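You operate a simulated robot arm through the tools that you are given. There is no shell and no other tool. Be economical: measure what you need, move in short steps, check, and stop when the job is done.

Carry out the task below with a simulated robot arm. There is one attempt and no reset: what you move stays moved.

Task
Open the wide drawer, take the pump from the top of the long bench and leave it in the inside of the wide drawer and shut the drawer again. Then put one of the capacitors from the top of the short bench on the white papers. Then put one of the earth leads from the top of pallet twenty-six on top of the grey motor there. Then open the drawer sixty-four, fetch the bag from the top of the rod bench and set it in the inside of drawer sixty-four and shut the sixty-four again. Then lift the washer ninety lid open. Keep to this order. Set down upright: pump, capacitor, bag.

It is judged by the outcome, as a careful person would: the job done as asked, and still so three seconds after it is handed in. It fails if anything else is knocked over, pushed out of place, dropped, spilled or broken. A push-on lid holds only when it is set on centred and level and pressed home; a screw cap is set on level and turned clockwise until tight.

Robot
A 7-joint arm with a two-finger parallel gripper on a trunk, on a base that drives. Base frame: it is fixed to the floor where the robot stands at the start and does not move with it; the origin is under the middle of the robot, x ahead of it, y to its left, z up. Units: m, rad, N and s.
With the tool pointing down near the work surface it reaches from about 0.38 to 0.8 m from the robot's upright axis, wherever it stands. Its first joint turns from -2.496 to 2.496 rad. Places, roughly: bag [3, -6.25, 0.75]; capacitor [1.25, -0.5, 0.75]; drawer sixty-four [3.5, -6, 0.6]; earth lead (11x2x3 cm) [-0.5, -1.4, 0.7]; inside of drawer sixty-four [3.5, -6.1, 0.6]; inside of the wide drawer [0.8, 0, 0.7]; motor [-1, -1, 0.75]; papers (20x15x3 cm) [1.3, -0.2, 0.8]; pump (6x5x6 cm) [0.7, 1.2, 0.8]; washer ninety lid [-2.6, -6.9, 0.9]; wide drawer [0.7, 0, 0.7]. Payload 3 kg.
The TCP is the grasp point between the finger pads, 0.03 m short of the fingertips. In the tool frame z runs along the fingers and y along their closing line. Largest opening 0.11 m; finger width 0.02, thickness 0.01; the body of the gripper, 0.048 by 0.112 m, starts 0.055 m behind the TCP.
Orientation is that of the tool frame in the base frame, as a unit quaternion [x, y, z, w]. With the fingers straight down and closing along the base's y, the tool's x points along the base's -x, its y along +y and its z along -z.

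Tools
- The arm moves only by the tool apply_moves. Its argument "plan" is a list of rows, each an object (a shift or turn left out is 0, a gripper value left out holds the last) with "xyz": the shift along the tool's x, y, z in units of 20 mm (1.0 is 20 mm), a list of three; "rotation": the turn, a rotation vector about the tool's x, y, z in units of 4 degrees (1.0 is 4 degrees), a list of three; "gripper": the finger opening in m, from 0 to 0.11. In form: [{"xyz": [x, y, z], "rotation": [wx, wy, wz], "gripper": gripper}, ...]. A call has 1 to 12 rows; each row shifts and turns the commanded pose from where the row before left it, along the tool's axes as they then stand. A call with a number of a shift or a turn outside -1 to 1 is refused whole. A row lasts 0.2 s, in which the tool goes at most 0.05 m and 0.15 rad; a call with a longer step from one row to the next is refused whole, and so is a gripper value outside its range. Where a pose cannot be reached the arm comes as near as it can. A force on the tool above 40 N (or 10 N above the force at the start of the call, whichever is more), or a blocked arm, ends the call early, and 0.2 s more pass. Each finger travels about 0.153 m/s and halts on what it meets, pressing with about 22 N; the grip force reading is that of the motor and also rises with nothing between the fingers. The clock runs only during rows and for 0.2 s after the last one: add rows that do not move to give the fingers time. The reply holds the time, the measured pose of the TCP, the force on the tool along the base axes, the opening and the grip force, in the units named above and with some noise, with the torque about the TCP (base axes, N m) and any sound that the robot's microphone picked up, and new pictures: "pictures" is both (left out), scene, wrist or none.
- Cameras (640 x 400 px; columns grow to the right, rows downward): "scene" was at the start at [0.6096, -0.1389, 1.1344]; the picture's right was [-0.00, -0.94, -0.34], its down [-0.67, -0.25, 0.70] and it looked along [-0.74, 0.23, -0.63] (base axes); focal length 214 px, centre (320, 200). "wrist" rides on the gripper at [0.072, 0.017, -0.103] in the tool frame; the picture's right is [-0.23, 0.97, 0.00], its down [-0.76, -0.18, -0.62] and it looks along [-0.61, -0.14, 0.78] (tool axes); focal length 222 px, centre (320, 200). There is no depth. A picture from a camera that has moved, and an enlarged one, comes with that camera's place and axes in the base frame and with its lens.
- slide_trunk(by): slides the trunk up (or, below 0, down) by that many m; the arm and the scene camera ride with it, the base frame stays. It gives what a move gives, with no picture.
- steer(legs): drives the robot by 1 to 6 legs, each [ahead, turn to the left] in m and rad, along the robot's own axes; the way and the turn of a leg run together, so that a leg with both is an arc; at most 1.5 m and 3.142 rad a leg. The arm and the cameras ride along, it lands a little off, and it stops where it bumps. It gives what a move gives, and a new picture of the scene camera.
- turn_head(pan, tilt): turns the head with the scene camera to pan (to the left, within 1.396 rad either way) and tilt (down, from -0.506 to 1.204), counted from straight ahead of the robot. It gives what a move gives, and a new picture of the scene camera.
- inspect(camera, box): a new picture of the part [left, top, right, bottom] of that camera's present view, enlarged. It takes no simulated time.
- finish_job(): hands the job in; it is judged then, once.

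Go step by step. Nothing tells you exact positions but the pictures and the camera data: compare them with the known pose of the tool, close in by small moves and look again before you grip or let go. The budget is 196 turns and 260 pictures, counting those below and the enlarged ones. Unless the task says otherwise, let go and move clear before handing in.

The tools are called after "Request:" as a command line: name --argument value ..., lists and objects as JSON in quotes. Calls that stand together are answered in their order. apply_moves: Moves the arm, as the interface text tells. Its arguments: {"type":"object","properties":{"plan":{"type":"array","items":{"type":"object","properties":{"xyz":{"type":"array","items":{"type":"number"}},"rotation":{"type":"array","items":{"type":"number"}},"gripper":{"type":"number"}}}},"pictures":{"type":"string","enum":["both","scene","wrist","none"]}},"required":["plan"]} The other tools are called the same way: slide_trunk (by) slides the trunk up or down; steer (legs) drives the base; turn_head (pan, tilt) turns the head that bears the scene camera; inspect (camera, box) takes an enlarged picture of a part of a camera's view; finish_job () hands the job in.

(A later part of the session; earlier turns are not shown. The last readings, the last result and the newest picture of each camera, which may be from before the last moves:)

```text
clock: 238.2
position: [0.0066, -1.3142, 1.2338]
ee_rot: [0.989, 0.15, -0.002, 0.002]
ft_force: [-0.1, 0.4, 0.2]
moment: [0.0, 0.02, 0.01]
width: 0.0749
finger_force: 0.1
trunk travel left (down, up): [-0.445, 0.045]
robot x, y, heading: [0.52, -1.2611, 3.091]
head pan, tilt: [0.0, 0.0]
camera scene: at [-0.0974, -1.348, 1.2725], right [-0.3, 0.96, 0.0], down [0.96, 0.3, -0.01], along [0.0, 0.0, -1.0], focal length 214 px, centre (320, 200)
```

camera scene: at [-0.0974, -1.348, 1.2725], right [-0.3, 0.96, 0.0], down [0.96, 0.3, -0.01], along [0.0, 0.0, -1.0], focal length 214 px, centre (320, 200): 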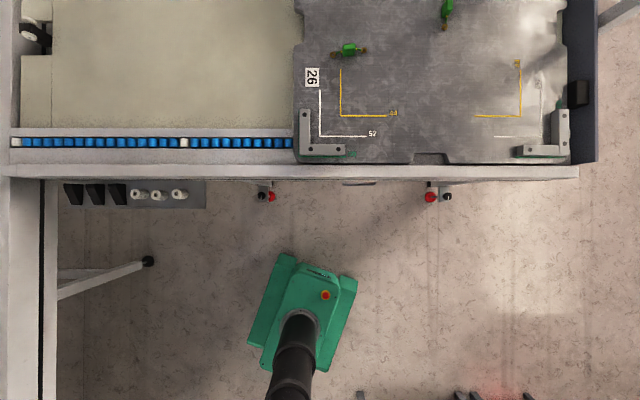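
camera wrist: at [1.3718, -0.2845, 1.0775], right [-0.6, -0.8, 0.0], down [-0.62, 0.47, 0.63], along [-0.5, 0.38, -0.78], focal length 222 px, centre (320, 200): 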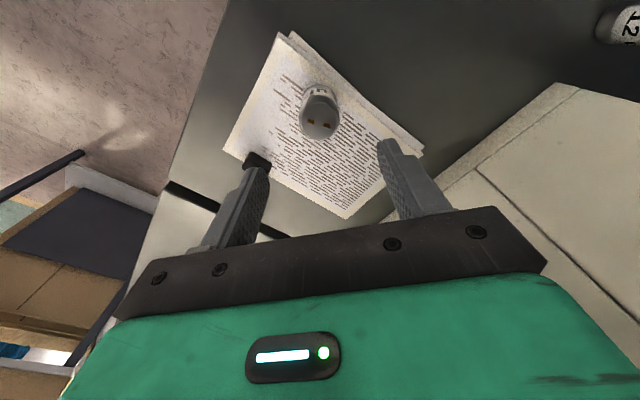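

I see pallet 26 with two green earth leads; the nearest is at about (−0.50, −1.39). I'll zoom on it and look ahead for the motor.

Request:
inspect --camera "scene" --box '[290, 0, 490, 125]'

Request:
turn_head --pan -0.3 --tilt -0.5

```text
3.20 times, centred on (390, 62) of scene
camera zoom: at [-0.0974, -1.348, 1.2725], right [-0.3, 0.96, 0.0], down [0.96, 0.3, -0.01], along [0.0, 0.0, -1.0], focal length 686 px, centre (96, 640)
```

zoom: 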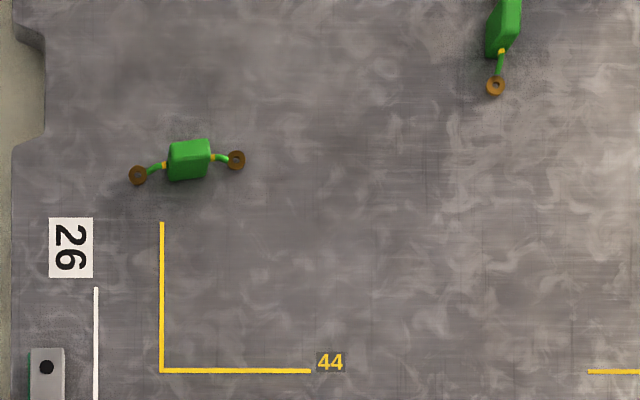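

```text
clock: 239.2
position: [0.0068, -1.3143, 1.2337]
ee_rot: [0.989, 0.15, -0.002, 0.002]
ft_force: [0.7, -0.3, 0.1]
moment: [-0.01, -0.05, -0.01]
width: 0.0753
finger_force: 0.0
trunk travel left (down, up): [-0.445, 0.045]
robot x, y, heading: [0.5215, -1.2626, 3.09]
head pan, tilt: [-0.3, -0.499]
camera scene: at [-0.1414, -1.3408, 1.2991], right [-0.28, 0.91, 0.29], down [0.8, 0.39, -0.46], along [-0.54, 0.1, -0.84], focal length 214 px, centre (320, 200)
```

scene: 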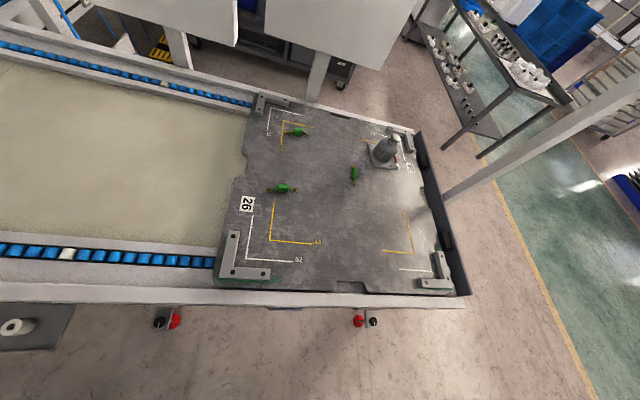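

Three leads on the pallet, and the grey motor is at about (−0.88, −1.08) near the far-right corner. I'll drive up to the east edge for the nearest lead.

Request:
steer --legs '[[0, 0.175], [0.335, 0]]'

Request:
apply_moves --plan '[{"rotation": [0, 0, -1]}, {"rotation": [0, 0, -1]}, {"rotation": [0, 0, -1]}, {"rotation": [0, 0, -1]}, {"rotation": [0, 0, -1]}, {"rotation": [0, 0, -1]}, {"rotation": [0, 0, -1]}, {"rotation": [0, 0, -1]}, {"rotation": [0, 0, -1]}, {"rotation": [0, 0, -1]}, {"rotation": [0, 0, -1]}, {"rotation": [0, 0, -1]}]' --pictures "none"

Request:
apply_moves --plan '[{"rotation": [0, 0, -1]}, {"rotation": [0, 0, -1]}, {"rotation": [0, 0, -1]}, {"rotation": [0, 0, -1]}, {"rotation": [0, 0, -1]}, {"rotation": [0, 0, -1]}, {"rotation": [0, 0, -1]}, {"rotation": [0, 0, -1]}, {"rotation": [0, 0, -1]}, {"rotation": [0, 0, -1]}, {"rotation": [0, 0, -0.5]}, {}]' --pictures "none"

Request:
turn_head --pan 0 --tilt 0

```text
clock: 242.1
position: [-0.3102, -1.4472, 1.2329]
ee_rot: [0.971, 0.238, -0.002, 0.002]
ft_force: [0.0, -0.2, -0.5]
moment: [-0.02, -0.01, -0.01]
width: 0.0751
finger_force: 0.0
trunk travel left (down, up): [-0.445, 0.045]
robot x, y, heading: [0.1849, -1.3073, -3.018]
head pan, tilt: [-0.3, -0.499]
camera scene: at [-0.4509, -1.4994, 1.2985], right [-0.44, 0.85, 0.29], down [0.71, 0.53, -0.46], along [-0.55, 0.01, -0.84], focal length 214 px, centre (320, 200)
```

scene: 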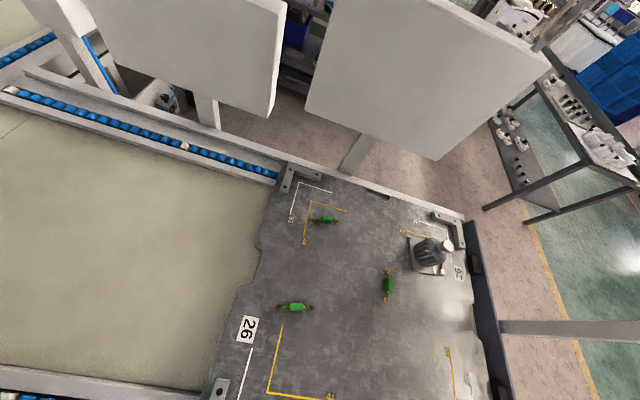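

```text
clock: 244.7
position: [-0.3087, -1.4469, 1.236]
ee_rot: [0.791, 0.612, -0.003, 0.0]
ft_force: [0.0, -0.5, 0.2]
moment: [0.0, 0.0, -0.02]
width: 0.0751
finger_force: 0.2
trunk travel left (down, up): [-0.445, 0.045]
robot x, y, heading: [0.1863, -1.3044, -3.02]
head pan, tilt: [-0.3, -0.499]
```

```text
clock: 247.3
position: [-0.3087, -1.4465, 1.2358]
ee_rot: [0.519, 0.855, -0.003, 0.0]
ft_force: [-0.1, -0.7, 1.2]
moment: [0.0, -0.02, -0.02]
width: 0.0749
finger_force: 0.0
trunk travel left (down, up): [-0.445, 0.045]
robot x, y, heading: [0.188, -1.3004, -3.019]
head pan, tilt: [-0.3, -0.499]
```

```text
clock: 248.2
position: [-0.3082, -1.4473, 1.2358]
ee_rot: [0.519, 0.855, -0.003, 0.0]
ft_force: [0.5, 0.4, 0.1]
moment: [-0.01, 0.02, 0.01]
width: 0.0752
finger_force: 0.0
trunk travel left (down, up): [-0.445, 0.045]
robot x, y, heading: [0.1856, -1.309, -3.014]
head pan, tilt: [0.0, 0.0]
camera scene: at [-0.2568, -1.5452, 1.2734], right [-0.89, -0.46, 0.01], down [-0.46, 0.89, 0.0], along [0.0, -0.01, -1.0], focal length 214 px, centre (320, 200)
```

scene: 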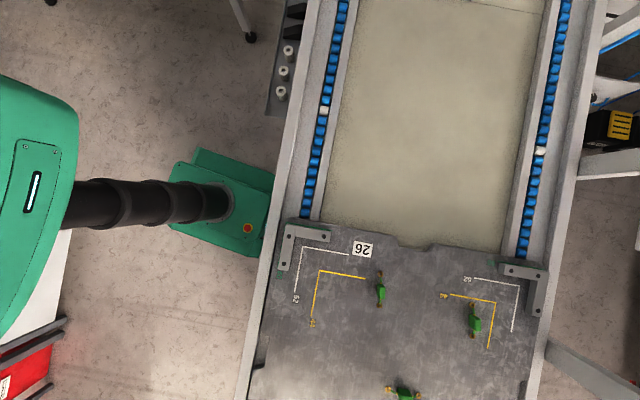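

Yaw is aligned with the lead. The lead is at about (−0.524, −1.40). I'll lower the trunk and move above it.

Request:
slide_trunk --by -0.35

Request:
apply_moves --plan '[{"xyz": [0.8, -0.95, 0]}, {"xyz": [0.8, -0.95, 0]}, {"xyz": [0.8, -0.95, 0]}, {"xyz": [0.8, -0.95, 0]}, {"xyz": [0.8, -0.95, 0]}, {"xyz": [0.8, -0.95, 0]}, {"xyz": [0.8, -0.95, 0]}, {"xyz": [0.8, -0.95, 0]}, {"xyz": [0.7, -0.9, 0]}, {}]' --pictures "both"

```text
clock: 251.6
position: [-0.3084, -1.447, 0.885]
ee_rot: [0.519, 0.855, -0.002, 0.0]
ft_force: [0.3, -0.1, 0.5]
moment: [0.01, -0.03, 0.0]
width: 0.075
finger_force: 0.1
trunk travel left (down, up): [-0.095, 0.395]
robot x, y, heading: [0.1862, -1.3071, -3.013]
head pan, tilt: [0.0, 0.0]
```

```text
clock: 253.8
position: [-0.5215, -1.3984, 0.8844]
ee_rot: [0.519, 0.855, -0.003, 0.0]
ft_force: [-0.5, 0.1, -0.8]
moment: [0.01, 0.05, 0.0]
width: 0.0746
finger_force: 0.1
out of reach, approached as far as the arm can: row 9
trunk travel left (down, up): [-0.095, 0.395]
robot x, y, heading: [0.1856, -1.3011, -3.018]
head pan, tilt: [0.0, 0.0]
camera scene: at [-0.47, -1.4967, 0.923], right [-0.89, -0.46, 0.01], down [-0.46, 0.89, 0.0], along [-0.01, -0.01, -1.0], focal length 214 px, centre (320, 200)
camera wrist: at [-0.5395, -1.326, 0.9872], right [0.97, 0.25, -0.01], down [0.2, -0.75, 0.63], along [0.15, -0.61, -0.78], focal length 222 px, centre (320, 200)
```

scene: 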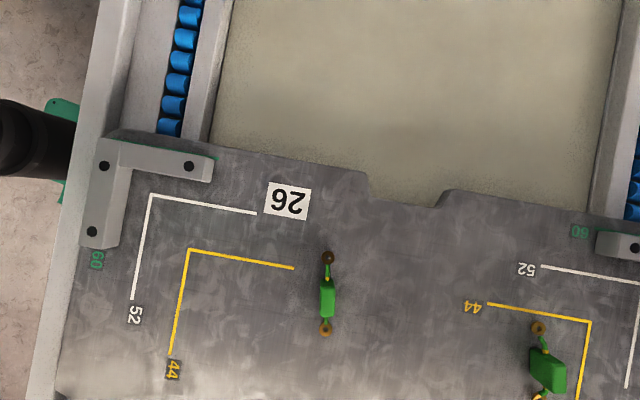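
wrist: 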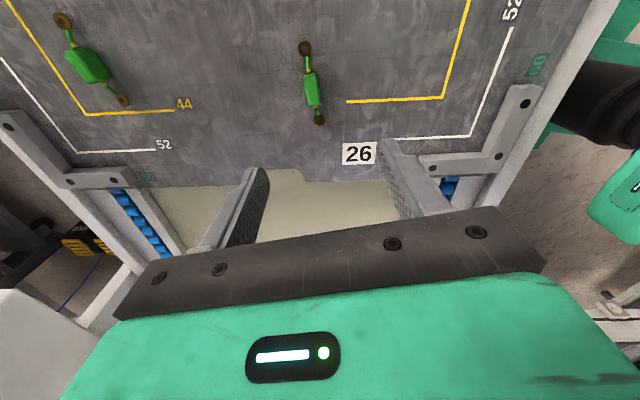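

Lead block at (−0.536, −1.395, z≈0.66). Descending.

Request:
apply_moves --plan '[{"xyz": [0, 0, 1]}, {"xyz": [0, 0, 1]}, {"xyz": [0, 0, 1]}, {"xyz": [0, 0, 1]}, {"xyz": [0, 0, 1]}, {"xyz": [0.25, -0.3, 1]}, {"xyz": [0.25, -0.3, 1]}, {"xyz": [0, 0, 1]}, {"xyz": [0, 0, 1]}, {}]' --pictures "both"

```text
clock: 256.0
position: [-0.532, -1.3997, 0.7055]
ee_rot: [0.519, 0.855, -0.003, -0.001]
ft_force: [1.2, -0.1, -0.6]
moment: [-0.05, 0.0, -0.04]
width: 0.0751
finger_force: 0.0
out of reach, approached as far as the arm can: row 8
trunk travel left (down, up): [-0.095, 0.395]
robot x, y, heading: [0.1869, -1.3057, -3.015]
head pan, tilt: [0.0, 0.0]
camera scene: at [-0.4802, -1.4985, 0.7435], right [-0.89, -0.46, 0.01], down [-0.46, 0.89, 0.0], along [-0.01, -0.01, -1.0], focal length 214 px, centre (320, 200)
camera wrist: at [-0.5498, -1.3279, 0.8078], right [0.97, 0.25, -0.01], down [0.2, -0.75, 0.63], along [0.15, -0.61, -0.78], focal length 222 px, centre (320, 200)
```

scene: 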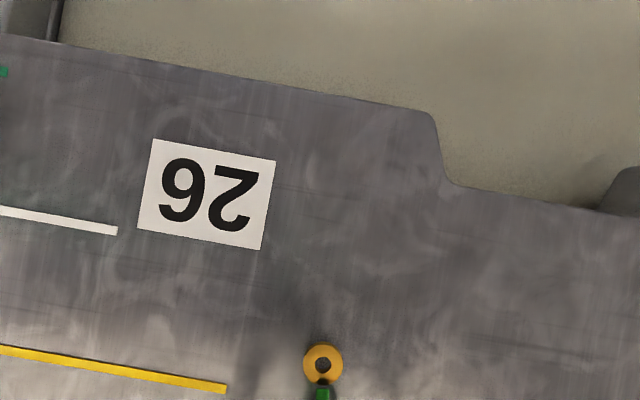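
wrist: 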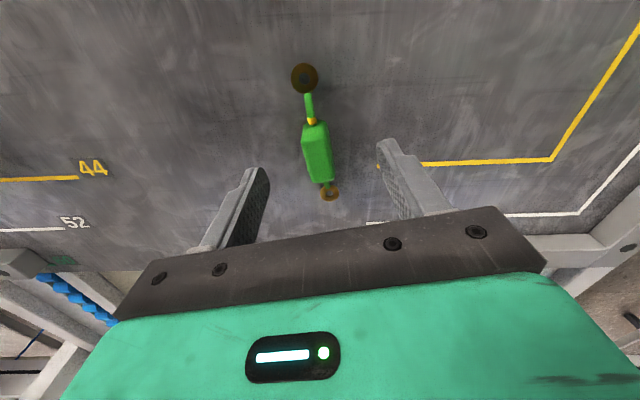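

Request:
apply_moves --plan '[{"xyz": [0, 0, 0.6]}, {"xyz": [0, 0, 0.5]}, {}]' --pictures "wrist"

```text
clock: 256.8
position: [-0.5256, -1.4062, 0.6864]
ee_rot: [0.518, 0.855, -0.003, 0.0]
ft_force: [0.9, 0.2, 0.7]
moment: [0.02, 0.0, 0.02]
width: 0.0751
finger_force: 0.0
out of reach, approached as far as the arm can: row 1
trunk travel left (down, up): [-0.095, 0.395]
robot x, y, heading: [0.1886, -1.303, -3.016]
head pan, tilt: [0.0, 0.0]
camera wrist: at [-0.5438, -1.3331, 0.7887], right [0.97, 0.25, 0.0], down [0.2, -0.75, 0.63], along [0.15, -0.61, -0.78], focal length 222 px, centre (320, 200)
```

wrist: 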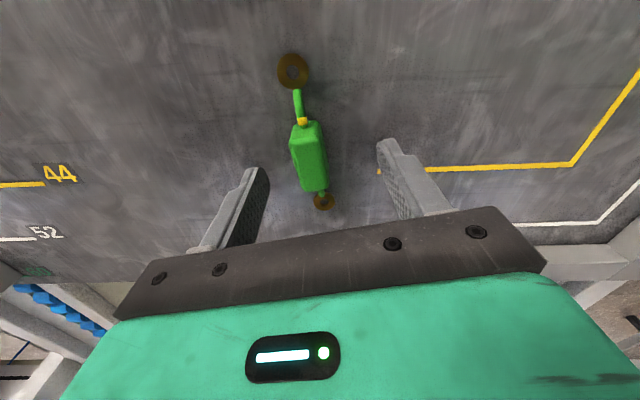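

Request:
steer --legs '[[0.02, 0]]'

Request:
apply_moves --plan '[{"xyz": [0.2, 0.2, 0.3]}, {}]' --pictures "wrist"

```text
clock: 257.6
position: [-0.5455, -1.4069, 0.6849]
ee_rot: [0.519, 0.855, -0.003, 0.0]
ft_force: [0.3, 0.0, 0.5]
moment: [0.01, 0.01, -0.01]
width: 0.075
finger_force: 0.1
trunk travel left (down, up): [-0.095, 0.395]
robot x, y, heading: [0.1663, -1.3108, -3.018]
head pan, tilt: [0.0, 0.0]
camera scene: at [-0.4939, -1.5059, 0.7244], right [-0.89, -0.46, 0.01], down [-0.46, 0.89, 0.0], along [0.0, 0.0, -1.0], focal length 214 px, centre (320, 200)
```

scene: 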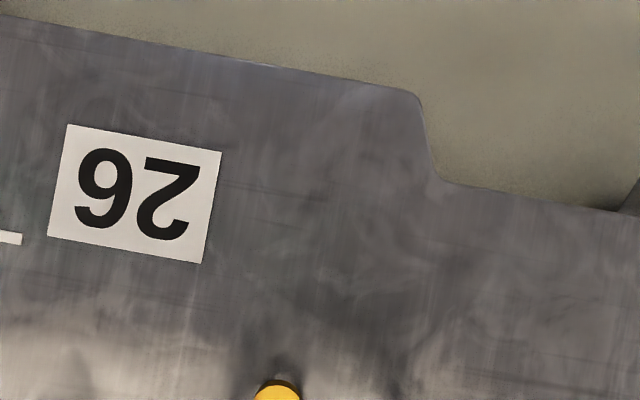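

```text
clock: 258.2
position: [-0.5428, -1.4013, 0.6809]
ee_rot: [0.519, 0.855, -0.002, -0.001]
ft_force: [0.1, 0.3, -0.5]
moment: [-0.02, 0.01, 0.03]
width: 0.0749
finger_force: 0.0
trunk travel left (down, up): [-0.095, 0.395]
robot x, y, heading: [0.168, -1.3089, -3.017]
head pan, tilt: [0.0, 0.0]
camera wrist: at [-0.5617, -1.3301, 0.7831], right [0.97, 0.25, 0.0], down [0.2, -0.75, 0.63], along [0.15, -0.61, -0.78], focal length 222 px, centre (320, 200)
```

wrist: 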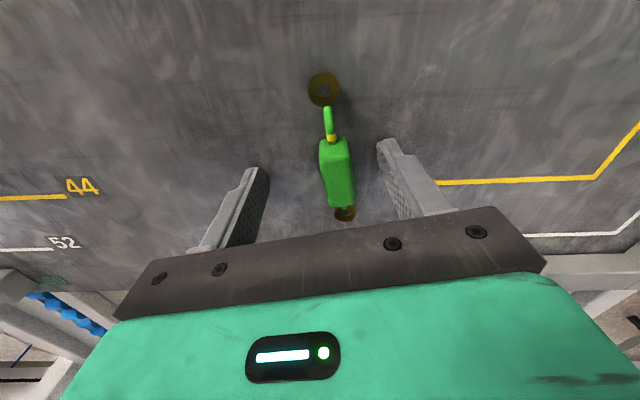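

Request:
apply_moves --plan '[{"xyz": [0, 0.35, 0.2]}, {"xyz": [0, 0, 0.2]}, {"xyz": [0, 0, 0.2]}, {}]' --pictures "wrist"

```text
clock: 258.8
position: [-0.5417, -1.4011, 0.6806]
ee_rot: [0.519, 0.855, -0.008, -0.007]
ft_force: [1.5, -1.6, 12.8]
moment: [0.18, -0.54, -0.13]
width: 0.0746
finger_force: 0.0
trunk travel left (down, up): [-0.095, 0.395]
robot x, y, heading: [0.1639, -1.3089, -3.016]
head pan, tilt: [0.0, 0.0]
stopped in row 2: the force on the tool passed its limit at 46 N (the readings are from after the stop); the commanded pose is now the measured one
camera wrist: at [-0.5577, -1.3283, 0.7837], right [0.97, 0.25, -0.02], down [0.21, -0.75, 0.62], along [0.14, -0.61, -0.78], focal length 222 px, centre (320, 200)
```

wrist: 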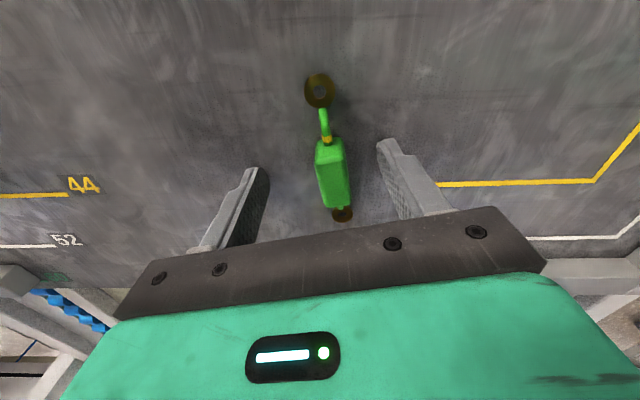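

Fingertips touched the pallet surface (z≈0.65). I'll lift 3 mm, centre and close.

Request:
apply_moves --plan '[{"xyz": [0, 0, -0.2]}, {"xyz": [0, 0.3, 0]}, {"gripper": 0.04}, {"gripper": 0.01}, {"gripper": 0}, {}, {"xyz": [0, 0, -0.5]}, {"xyz": [0, 0, -1]}, {"xyz": [0, 0, -1]}, {"xyz": [0, 0, -1]}, {}]' --pictures "both"

```text
clock: 261.2
position: [-0.5347, -1.3951, 0.7533]
ee_rot: [0.519, 0.855, -0.007, -0.005]
ft_force: [0.1, 0.0, 0.3]
moment: [0.01, 0.02, -0.01]
width: 0.0172
finger_force: 21.8
trunk travel left (down, up): [-0.095, 0.395]
robot x, y, heading: [0.1659, -1.3041, -3.018]
head pan, tilt: [0.0, 0.0]
camera scene: at [-0.4827, -1.4945, 0.7912], right [-0.89, -0.46, 0.02], down [-0.46, 0.89, 0.0], along [-0.01, -0.01, -1.0], focal length 214 px, centre (320, 200)
camera wrist: at [-0.5518, -1.3239, 0.856], right [0.97, 0.25, -0.02], down [0.2, -0.75, 0.62], along [0.14, -0.61, -0.78], focal length 222 px, centre (320, 200)
```

scene: 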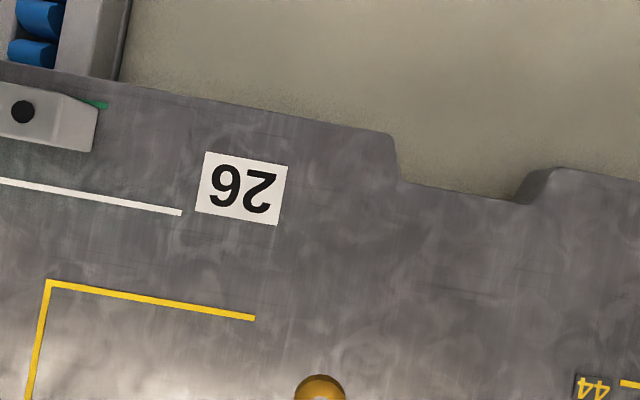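
wrist: 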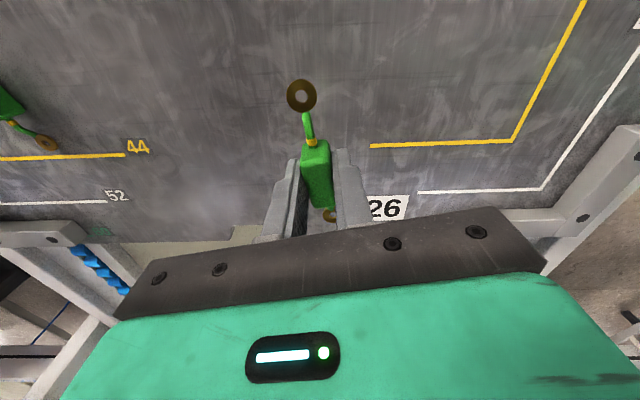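

Lead is held. I'll raise the trunk and look back toward the motor.

Request:
slide_trunk --by 0.38

Request:
turn_head --pan 0 --tilt 0.75

```text
clock: 264.9
position: [-0.5355, -1.3959, 1.1327]
ee_rot: [0.519, 0.855, -0.005, -0.005]
ft_force: [-0.2, -0.3, -0.1]
moment: [0.02, 0.0, 0.0]
width: 0.0172
finger_force: 21.7
trunk travel left (down, up): [-0.475, 0.015]
robot x, y, heading: [0.1653, -1.3073, -3.013]
head pan, tilt: [0.0, 0.0]
```

```text
clock: 265.9
position: [-0.5364, -1.3958, 1.1336]
ee_rot: [0.519, 0.855, -0.006, -0.005]
ft_force: [0.6, -0.2, -0.6]
moment: [0.02, -0.01, 0.01]
width: 0.0175
finger_force: 22.0
trunk travel left (down, up): [-0.475, 0.015]
robot x, y, heading: [0.1649, -1.3052, -3.016]
head pan, tilt: [0.0, 0.75]
camera scene: at [-0.5144, -1.4344, 1.1783], right [-0.89, -0.46, 0.02], down [-0.33, 0.65, 0.68], along [-0.33, 0.6, -0.73], focal length 214 px, centre (320, 200)
```

scene: 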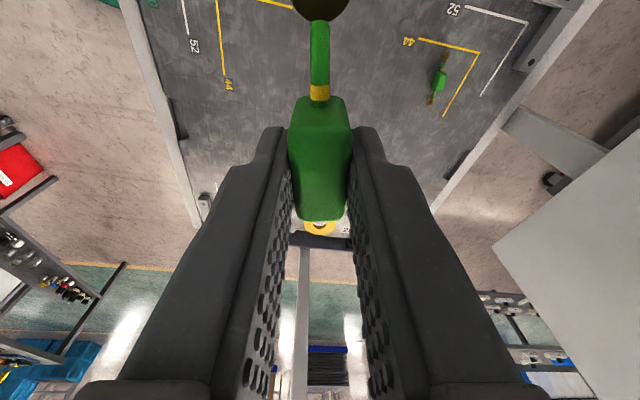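

I'll retract the arm and drive around to the north end of the pallet, staying west of the pole there.

Request:
apply_moves --plan '[{"xyz": [-0.34, 0.94, 0]}, {"xyz": [-0.34, 0.94, 0]}, {"xyz": [-0.34, 0.94, 0]}, {"xyz": [-0.34, 0.94, 0]}, {"xyz": [-0.34, 0.94, 0]}, {"xyz": [-0.34, 0.94, 0]}, {"xyz": [-0.34, 0.94, 0]}, {"xyz": [-0.34, 0.94, 0]}, {"xyz": [-0.34, 0.94, 0]}, {"xyz": [-0.34, 0.94, 0]}]' --pictures "none"

Request:
steer --legs '[[-0.35, 0], [0, -1.481], [0.983, 0], [0, 1.278], [0.85, 0]]'

```text
clock: 268.1
position: [-0.3369, -1.3685, 1.13]
ee_rot: [0.519, 0.855, -0.006, -0.006]
ft_force: [0.5, 0.5, 0.0]
moment: [0.01, 0.0, 0.02]
width: 0.0174
finger_force: 22.2
trunk travel left (down, up): [-0.475, 0.015]
robot x, y, heading: [0.1686, -1.3067, -3.015]
head pan, tilt: [0.0, 0.75]
```

```text
clock: 286.1
position: [-1.0484, -0.1975, 1.1288]
ee_rot: [0.604, 0.797, -0.006, -0.006]
ft_force: [-0.2, 0.6, -1.0]
moment: [0.01, -0.02, 0.01]
width: 0.0172
finger_force: 22.1
trunk travel left (down, up): [-0.475, 0.015]
robot x, y, heading: [-0.5381, -0.2437, 3.06]
head pan, tilt: [0.0, 0.75]
camera scene: at [-1.0353, -0.2377, 1.1752], right [-0.96, -0.27, 0.02], down [-0.19, 0.71, 0.68], along [-0.2, 0.65, -0.73], focal length 214 px, centre (320, 200)
```

scene: 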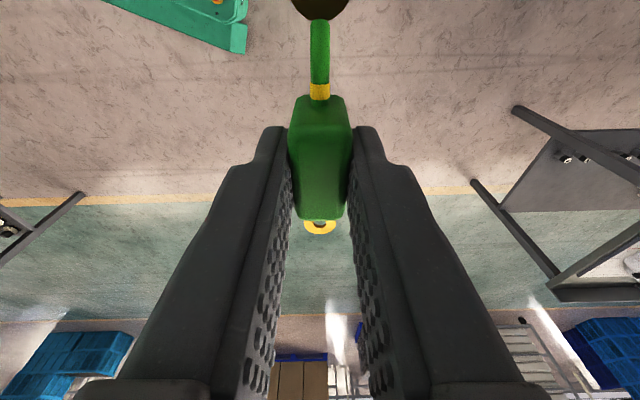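

Request:
steer --legs '[[0.87, 0], [0, -2.05], [0, -2.05], [0.25, 0]]'

Request:
turn_head --pan -1.3 --tilt -0.2

```text
clock: 295.8
position: [-1.1411, 0.2614, 1.1314]
ee_rot: [0.995, -0.102, 0.0, -0.007]
ft_force: [0.2, -0.4, -0.5]
moment: [0.01, -0.03, -0.02]
width: 0.0172
finger_force: 21.6
trunk travel left (down, up): [-0.475, 0.015]
robot x, y, heading: [-1.4823, -0.1263, 0.98]
head pan, tilt: [0.0, 0.75]
stopped in leg 2: the robot was blocked; the commanded pose is now the measured one
camera scene: at [-1.1819, 0.2682, 1.1758], right [0.2, 0.98, 0.01], down [0.71, -0.16, 0.68], along [0.67, -0.13, -0.73], focal length 214 px, centre (320, 200)
```

scene: 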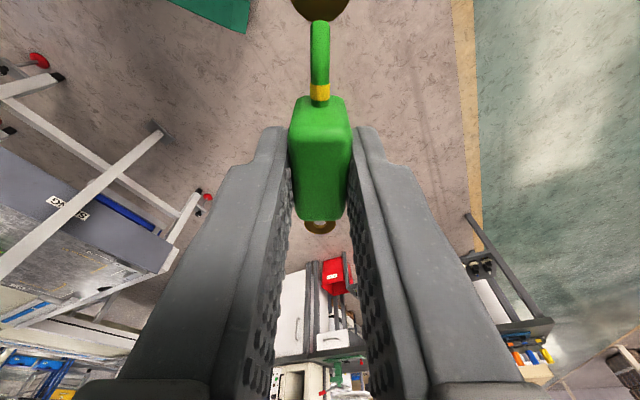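

```text
clock: 297.2
position: [-1.1414, 0.2623, 1.1318]
ee_rot: [0.995, -0.102, 0.002, -0.006]
ft_force: [-0.8, -1.0, -1.5]
moment: [-0.02, 0.01, 0.0]
width: 0.0172
finger_force: 22.0
trunk travel left (down, up): [-0.475, 0.015]
robot x, y, heading: [-1.4829, -0.1213, 0.976]
head pan, tilt: [-1.3, -0.201]
camera scene: at [-1.2498, 0.3641, 1.2375], right [0.05, 0.25, 0.97], down [1.0, -0.01, -0.05], along [0.0, 0.97, -0.25], focal length 214 px, centre (320, 200)
```

scene: 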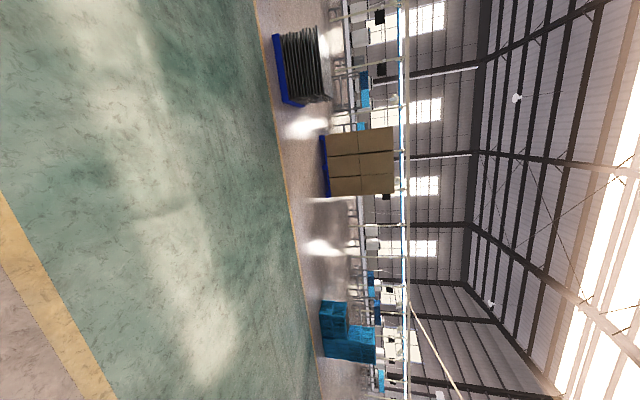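

Request:
steer --legs '[[0.12, 0], [0, -2.116], [0.35, 0]]'

Request:
turn_head --pan -1.3 --tilt 0.3

```text
clock: 302.6
position: [-1.1225, -0.4518, 1.1319]
ee_rot: [-0.53, 0.848, -0.006, 0.003]
ft_force: [-0.4, -0.2, -1.0]
moment: [0.05, -0.07, 0.05]
width: 0.0176
finger_force: 21.9
trunk travel left (down, up): [-0.475, 0.015]
robot x, y, heading: [-1.3573, 0.0252, -0.881]
head pan, tilt: [-1.3, -0.201]
stopped in leg 2: the robot was blocked; the commanded pose is now the measured one
camera scene: at [-0.9959, -0.3723, 1.2385], right [0.23, -0.11, 0.97], down [-0.26, -0.97, -0.05], along [0.94, -0.24, -0.25], focal length 214 px, centre (320, 200)
```

scene: 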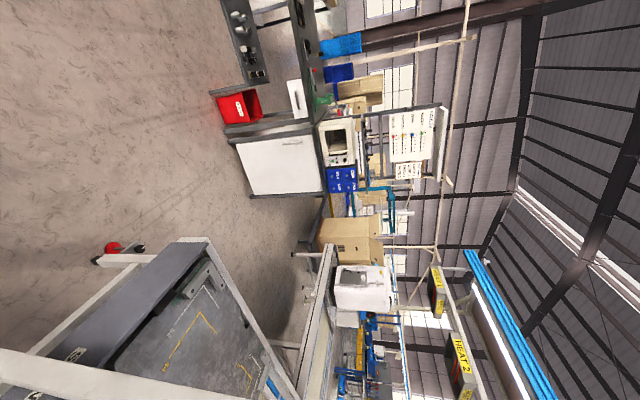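

```text
clock: 303.5
position: [-1.1226, -0.4507, 1.1309]
ee_rot: [-0.53, 0.848, -0.006, 0.003]
ft_force: [0.0, 0.4, -0.4]
moment: [0.0, 0.01, 0.0]
width: 0.0174
finger_force: 22.0
trunk travel left (down, up): [-0.475, 0.015]
robot x, y, heading: [-1.3585, 0.0255, -0.875]
head pan, tilt: [-1.3, 0.3]
camera scene: at [-1.0058, -0.417, 1.2357], right [0.23, -0.11, 0.97], down [-0.68, -0.73, 0.08], along [0.7, -0.67, -0.24], focal length 214 px, centre (320, 200)
```

scene: 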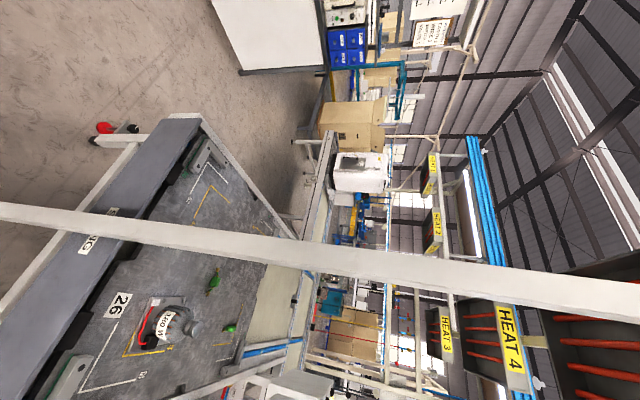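

Request:
steer --legs '[[0, -0.285], [0.3, 0]]'

Request:
turn_head --pan -1.2 --tilt 0.6

```text
clock: 306.5
position: [-1.1487, -0.7766, 1.1308]
ee_rot: [-0.402, 0.916, -0.006, 0.002]
ft_force: [-0.6, -1.5, 0.8]
moment: [-0.01, 0.01, 0.01]
width: 0.0172
finger_force: 22.0
trunk travel left (down, up): [-0.475, 0.015]
robot x, y, heading: [-1.2424, -0.254, -1.167]
head pan, tilt: [-1.3, 0.3]
camera scene: at [-1.027, -0.7769, 1.2353], right [0.19, -0.17, 0.97], down [-0.86, -0.51, 0.08], along [0.48, -0.84, -0.24], focal length 214 px, centre (320, 200)
```

scene: 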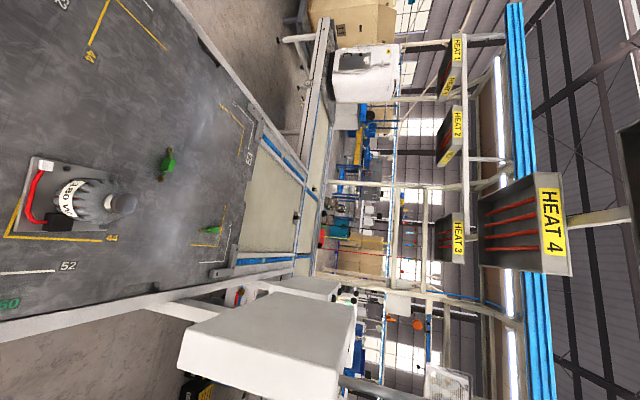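

```text
clock: 307.3
position: [-1.1484, -0.7763, 1.1324]
ee_rot: [-0.401, 0.916, -0.006, 0.002]
ft_force: [-0.5, -0.4, -0.1]
moment: [0.04, 0.0, 0.0]
width: 0.0174
finger_force: 22.0
trunk travel left (down, up): [-0.475, 0.015]
robot x, y, heading: [-1.2407, -0.2501, -1.164]
head pan, tilt: [-1.201, 0.6]
camera scene: at [-1.0513, -0.7916, 1.229], right [0.26, -0.24, 0.94], down [-0.95, -0.25, 0.2], along [0.19, -0.94, -0.29], focal length 214 px, centre (320, 200)
```

scene: 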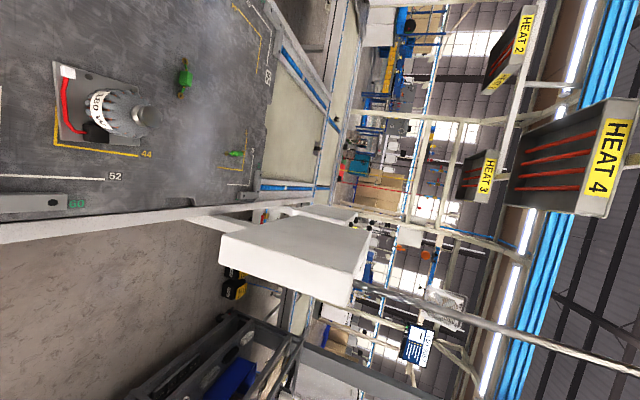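

Request:
inspect --camera "scene" --box '[20, 40, 220, 180]'

```text
2.86 times, centred on (120, 110) of scene
camera zoom: at [-1.0513, -0.7916, 1.229], right [0.26, -0.24, 0.94], down [-0.95, -0.25, 0.2], along [0.19, -0.94, -0.29], focal length 613 px, centre (891, 457)
```

zoom: 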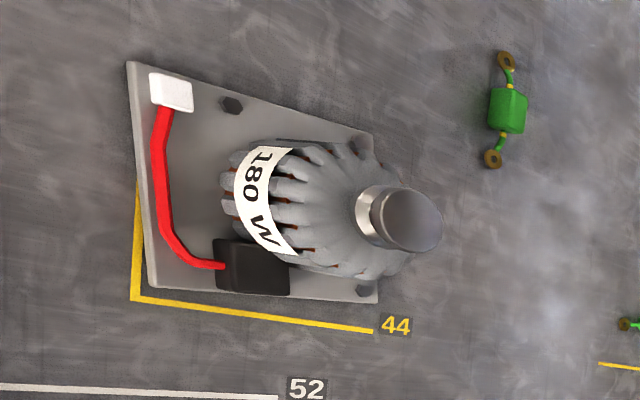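

The motor stands upright with a flat round boss on top at ≈(−0.90, −1.07, z≈0.75), about 4–5 cm across. I'll approach and view it from above.

Request:
steer --legs '[[0.2, 0]]'

Request:
slide_trunk --by -0.22

Request:
turn_head --pan 0 --tilt 0.1

```text
clock: 308.9
position: [-1.0693, -0.9588, 1.1336]
ee_rot: [-0.403, 0.915, -0.006, 0.001]
ft_force: [0.2, 0.4, -0.6]
moment: [0.0, 0.02, 0.01]
width: 0.0174
finger_force: 22.0
trunk travel left (down, up): [-0.475, 0.015]
robot x, y, heading: [-1.1619, -0.4358, -1.162]
head pan, tilt: [-1.201, 0.6]
camera scene: at [-0.9714, -0.9737, 1.229], right [0.26, -0.23, 0.94], down [-0.95, -0.25, 0.2], along [0.19, -0.94, -0.29], focal length 214 px, centre (320, 200)
```

scene: 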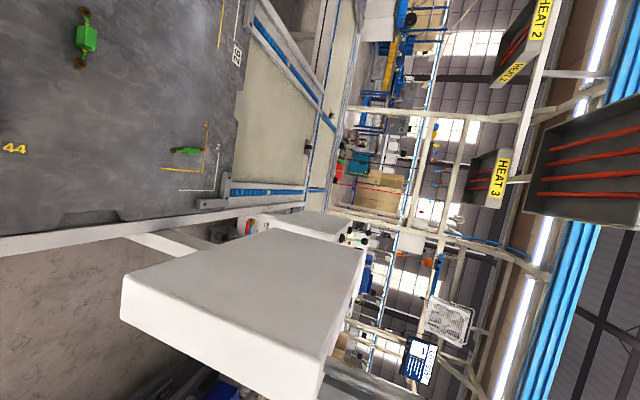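

```text
clock: 311.2
position: [-1.0677, -0.9593, 0.9125]
ee_rot: [-0.402, 0.915, -0.006, 0.002]
ft_force: [-0.4, -0.8, -0.7]
moment: [0.01, 0.02, -0.02]
width: 0.0174
finger_force: 21.7
trunk travel left (down, up): [-0.255, 0.235]
robot x, y, heading: [-1.165, -0.4336, -1.161]
head pan, tilt: [-1.201, 0.6]
```

```text
clock: 312.6
position: [-1.0683, -0.9593, 0.9123]
ee_rot: [-0.403, 0.915, -0.005, 0.001]
ft_force: [-0.7, 0.2, 0.7]
moment: [0.0, 0.01, -0.01]
width: 0.0174
finger_force: 22.2
trunk travel left (down, up): [-0.255, 0.235]
robot x, y, heading: [-1.1621, -0.437, -1.165]
head pan, tilt: [0.0, 0.099]
camera scene: at [-1.0005, -0.8846, 0.9482], right [0.74, -0.68, 0.01], down [-0.67, -0.73, 0.1], along [-0.06, -0.08, -0.99], focal length 214 px, centre (320, 200)
```

scene: 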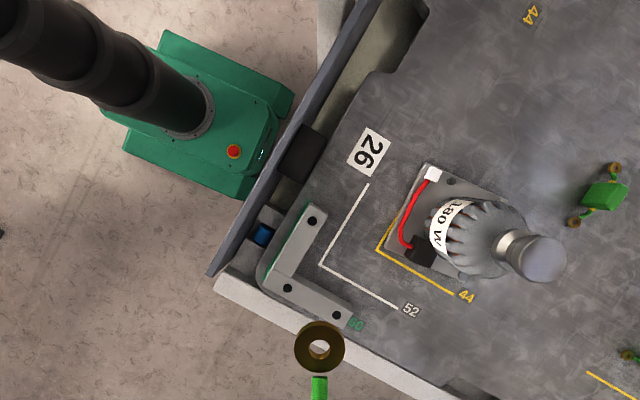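

Request:
apply_moves --plan '[{"xyz": [-0.2, -0.9, 0]}, {"xyz": [-0.2, -0.9, 0]}, {"xyz": [-0.2, -0.9, 0]}, {"xyz": [-0.2, -0.9, 0]}, {"xyz": [-0.2, -0.9, 0]}, {"xyz": [-0.2, -0.9, 0]}, {"xyz": [-0.2, -0.9, 0]}, {"xyz": [-0.2, -0.9, 0]}, {"xyz": [-0.2, -0.9, 0]}, {"xyz": [0, -0.9, 0]}, {}]' --pictures "both"

```text
clock: 315.0
position: [-0.9117, -1.0536, 0.9143]
ee_rot: [-0.402, 0.915, -0.006, 0.001]
ft_force: [-0.5, -0.7, -0.4]
moment: [0.02, -0.03, -0.01]
width: 0.0175
finger_force: 21.5
trunk travel left (down, up): [-0.255, 0.235]
robot x, y, heading: [-1.1633, -0.4374, -1.163]
head pan, tilt: [0.0, 0.099]
camera scene: at [-0.8433, -0.9801, 0.9498], right [0.74, -0.68, 0.01], down [-0.67, -0.73, 0.1], along [-0.06, -0.08, -0.99], focal length 214 px, centre (320, 200)
camera wrist: at [-0.9741, -1.0953, 1.0167], right [-0.56, 0.83, -0.01], down [0.64, 0.45, 0.62], along [0.52, 0.34, -0.78], focal length 222 px, centre (320, 200)
```

scene: 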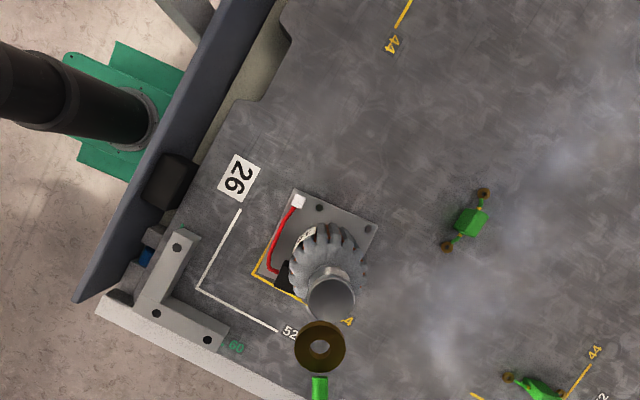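
wrist: 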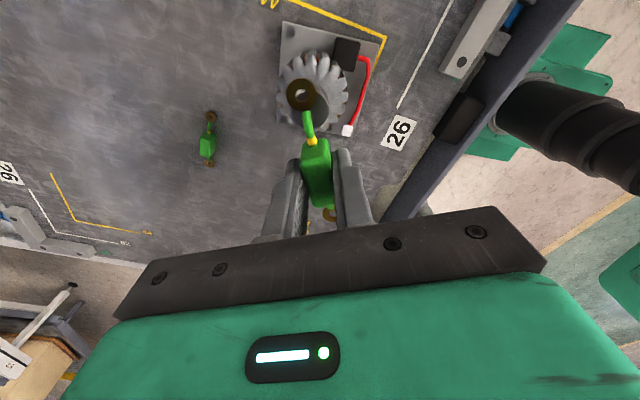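

Request:
apply_moves --plan '[{"xyz": [0.2, -0.2, 0.8]}, {"xyz": [0.2, -0.2, 0.8]}, {"xyz": [0, 0, 0.8]}, {"xyz": [0, 0, 0.8]}, {"xyz": [0, 0, 0.8]}, {}]' --pictures "both"

```text
clock: 316.4
position: [-0.9106, -1.0662, 0.8361]
ee_rot: [-0.403, 0.915, -0.007, 0.003]
ft_force: [-0.5, 0.4, 0.0]
moment: [0.02, 0.02, 0.01]
width: 0.0171
finger_force: 22.0
trunk travel left (down, up): [-0.255, 0.235]
robot x, y, heading: [-1.1618, -0.4371, -1.162]
head pan, tilt: [0.0, 0.099]
camera scene: at [-0.8422, -0.9919, 0.8708], right [0.74, -0.68, 0.01], down [-0.67, -0.73, 0.1], along [-0.06, -0.08, -0.99], focal length 214 px, centre (320, 200)
camera wrist: at [-0.973, -1.1071, 0.9379], right [-0.56, 0.83, -0.01], down [0.64, 0.45, 0.62], along [0.52, 0.34, -0.78], focal length 222 px, centre (320, 200)
```

scene: 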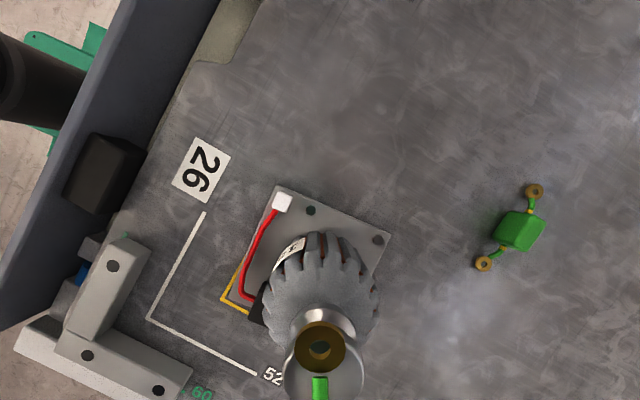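
wrist: 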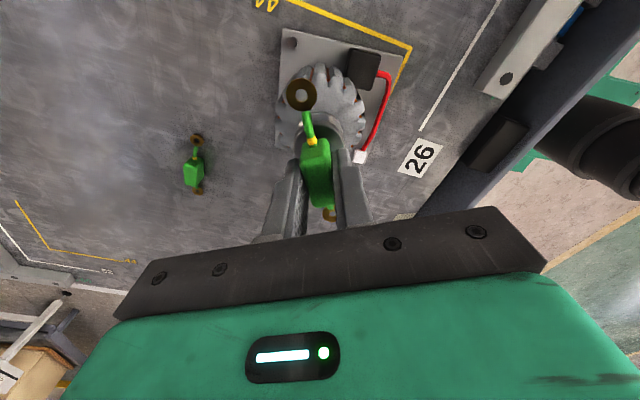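

Boss centre ≈(−0.905, −1.065, 0.768). I'll fine-adjust and lower to contact.

Request:
apply_moves --plan '[{"xyz": [-0.2, -0.2, 0.4]}, {"xyz": [0, 0, 0.4]}, {"xyz": [0, 0, 0.3]}, {}]' --pictures "both"

```text
clock: 317.4
position: [-0.9049, -1.0651, 0.8116]
ee_rot: [-0.402, 0.915, -0.007, 0.002]
ft_force: [0.2, -0.4, -0.1]
moment: [0.02, 0.02, -0.01]
width: 0.0172
finger_force: 21.4
trunk travel left (down, up): [-0.255, 0.235]
robot x, y, heading: [-1.1614, -0.4348, -1.162]
head pan, tilt: [0.0, 0.099]
camera scene: at [-0.8364, -0.9916, 0.8484], right [0.74, -0.68, 0.01], down [-0.67, -0.73, 0.1], along [-0.06, -0.08, -0.99], focal length 214 px, centre (320, 200)
camera wrist: at [-0.9672, -1.1069, 0.9153], right [-0.56, 0.83, -0.01], down [0.64, 0.45, 0.62], along [0.52, 0.34, -0.78], focal length 222 px, centre (320, 200)
```

scene: 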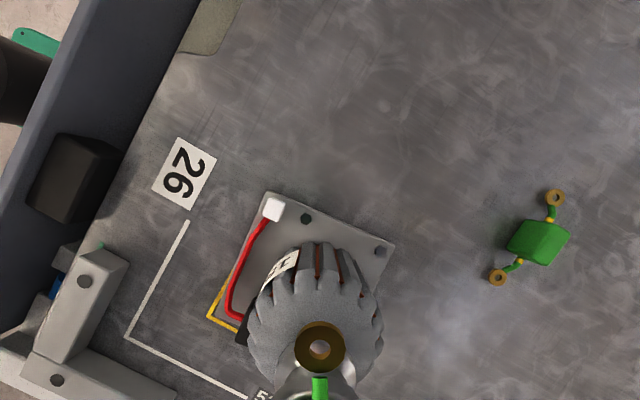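
wrist: 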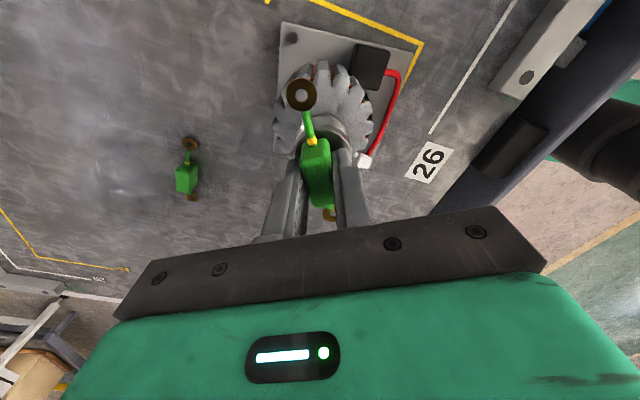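

Request:
apply_moves --plan '[{"xyz": [0, 0, 0.15]}, {"xyz": [0, 0, 0.15]}, {"xyz": [0, 0, 0.1]}, {"xyz": [0, 0, 0.1]}, {}]' --pictures "none"

Request:
apply_moves --plan '[{"xyz": [0, 0, 0.1]}, {"xyz": [0, 0, 0.1]}, {"xyz": [0, 0, 0.1]}, {}]' --pictures "wrist"

```text
clock: 318.5
position: [-0.905, -1.0645, 0.8082]
ee_rot: [-0.403, 0.915, -0.009, 0.001]
ft_force: [-3.6, 11.3, 22.2]
moment: [0.6, 0.25, -0.02]
width: 0.0175
finger_force: 21.7
trunk travel left (down, up): [-0.255, 0.235]
robot x, y, heading: [-1.1645, -0.4316, -1.159]
head pan, tilt: [0.0, 0.099]
stopped in row 5: the force on the tool passed its limit at 43 N (the readings are from after the stop); the commanded pose is now the measured one
```

```text
clock: 318.9
position: [-0.9043, -1.0668, 0.8084]
ee_rot: [-0.402, 0.915, -0.011, 0.001]
ft_force: [-2.5, 7.7, 24.3]
moment: [0.56, 0.21, 0.01]
width: 0.0173
finger_force: 22.0
trunk travel left (down, up): [-0.255, 0.235]
robot x, y, heading: [-1.1616, -0.4343, -1.166]
head pan, tilt: [0.0, 0.099]
stopped in row 2: the force on the tool passed its limit at 43 N (the readings are from after the stop); the commanded pose is now the measured one
camera wrist: at [-0.9674, -1.1072, 0.9103], right [-0.56, 0.83, -0.02], down [0.64, 0.45, 0.62], along [0.52, 0.34, -0.78], focal length 222 px, centre (320, 200)
```

wrist: 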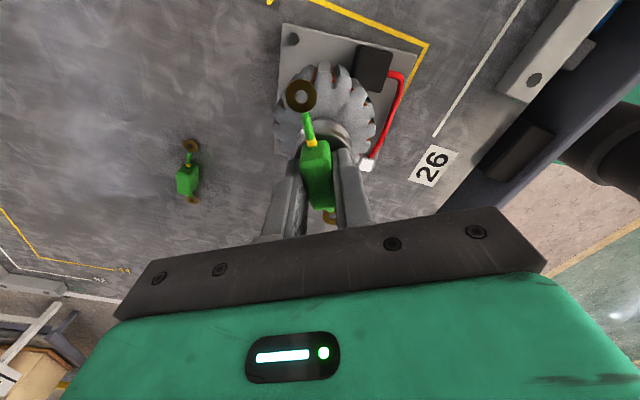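

Request:
inspect --camera "wrist" --box '[250, 50, 410, 230]'

Request:
turn_head --pan 0.9 --tilt 0.9

```text
2.22 times, centred on (330, 140) of wrist
camera zoom: at [-0.9674, -1.1072, 0.9103], right [-0.56, 0.83, -0.02], down [0.64, 0.45, 0.62], along [0.52, 0.34, -0.78], focal length 494 px, centre (298, 333)
```

zoom: 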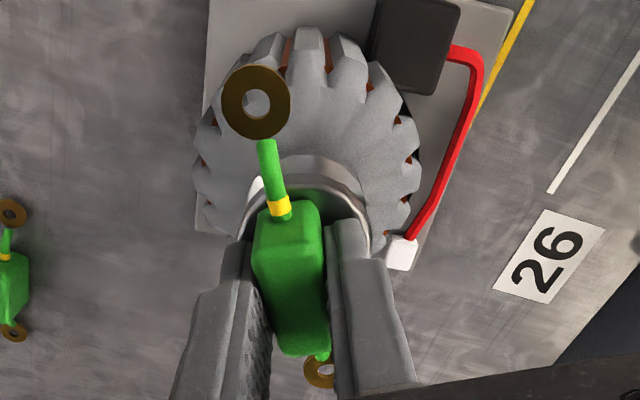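

```text
clock: 320.1
position: [-0.9049, -1.0657, 0.8064]
ee_rot: [-0.402, 0.915, -0.011, 0.001]
ft_force: [-1.5, 3.2, 32.7]
moment: [0.59, 0.21, 0.01]
width: 0.0173
finger_force: 21.4
trunk travel left (down, up): [-0.255, 0.235]
robot x, y, heading: [-1.1631, -0.4347, -1.159]
head pan, tilt: [0.901, 0.901]
camera scene: at [-0.9284, -1.0041, 0.8869], right [0.47, -0.43, -0.77], down [0.03, -0.86, 0.5], along [-0.88, -0.26, -0.39], focal length 214 px, centre (320, 200)
```

scene: 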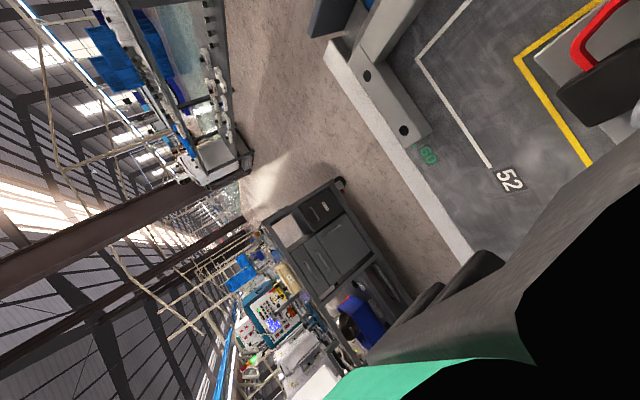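

The boss seems ~5 mm to one side; I'll lift slightly, shift, set down and release gently.

Request:
apply_moves --plan '[{"xyz": [0, 0, -0.25]}, {"xyz": [0, 0.25, 0]}, {}, {"xyz": [0, 0, 0.1]}, {"xyz": [0, 0, 0.1]}, {}]' --pictures "wrist"

```text
clock: 321.5
position: [-0.9081, -1.065, 0.8057]
ee_rot: [-0.403, 0.915, -0.01, 0.002]
ft_force: [2.2, 0.0, 10.1]
moment: [0.13, 0.04, -0.03]
width: 0.0169
finger_force: 21.5
trunk travel left (down, up): [-0.255, 0.235]
robot x, y, heading: [-1.161, -0.4367, -1.162]
head pan, tilt: [0.901, 0.901]
camera wrist: at [-0.9708, -1.1049, 0.9103], right [-0.56, 0.83, -0.02], down [0.64, 0.45, 0.62], along [0.52, 0.34, -0.78], focal length 222 px, centre (320, 200)
```

wrist: 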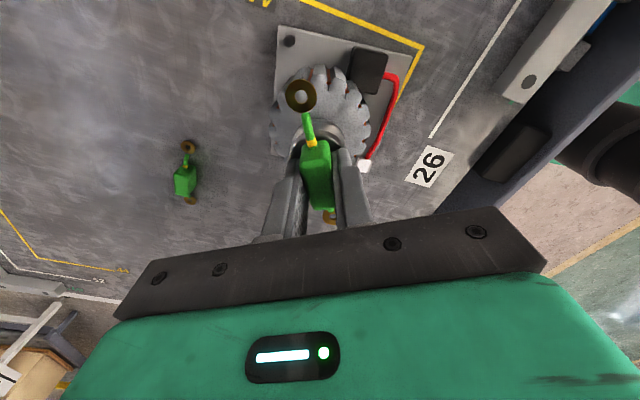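

Request:
apply_moves --plan '[{"gripper": 0.022}, {"gripper": 0.028}, {"gripper": 0.036}, {"gripper": 0.045}, {}]' --pictures "wrist"

```text
clock: 322.7
position: [-0.9082, -1.064, 0.8075]
ee_rot: [-0.403, 0.915, -0.011, 0.002]
ft_force: [6.0, -5.8, 22.4]
moment: [0.31, 0.15, -0.01]
width: 0.0408
finger_force: 0.1
trunk travel left (down, up): [-0.255, 0.235]
robot x, y, heading: [-1.1652, -0.4365, -1.164]
head pan, tilt: [0.901, 0.901]
camera wrist: at [-0.9707, -1.1047, 0.9105], right [-0.56, 0.83, -0.02], down [0.64, 0.45, 0.62], along [0.52, 0.34, -0.78], focal length 222 px, centre (320, 200)
```

wrist: 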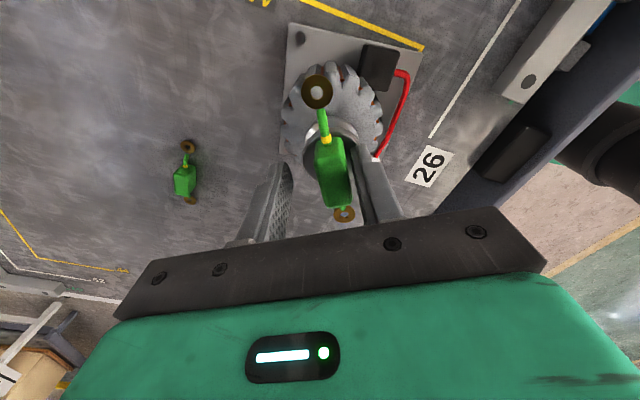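

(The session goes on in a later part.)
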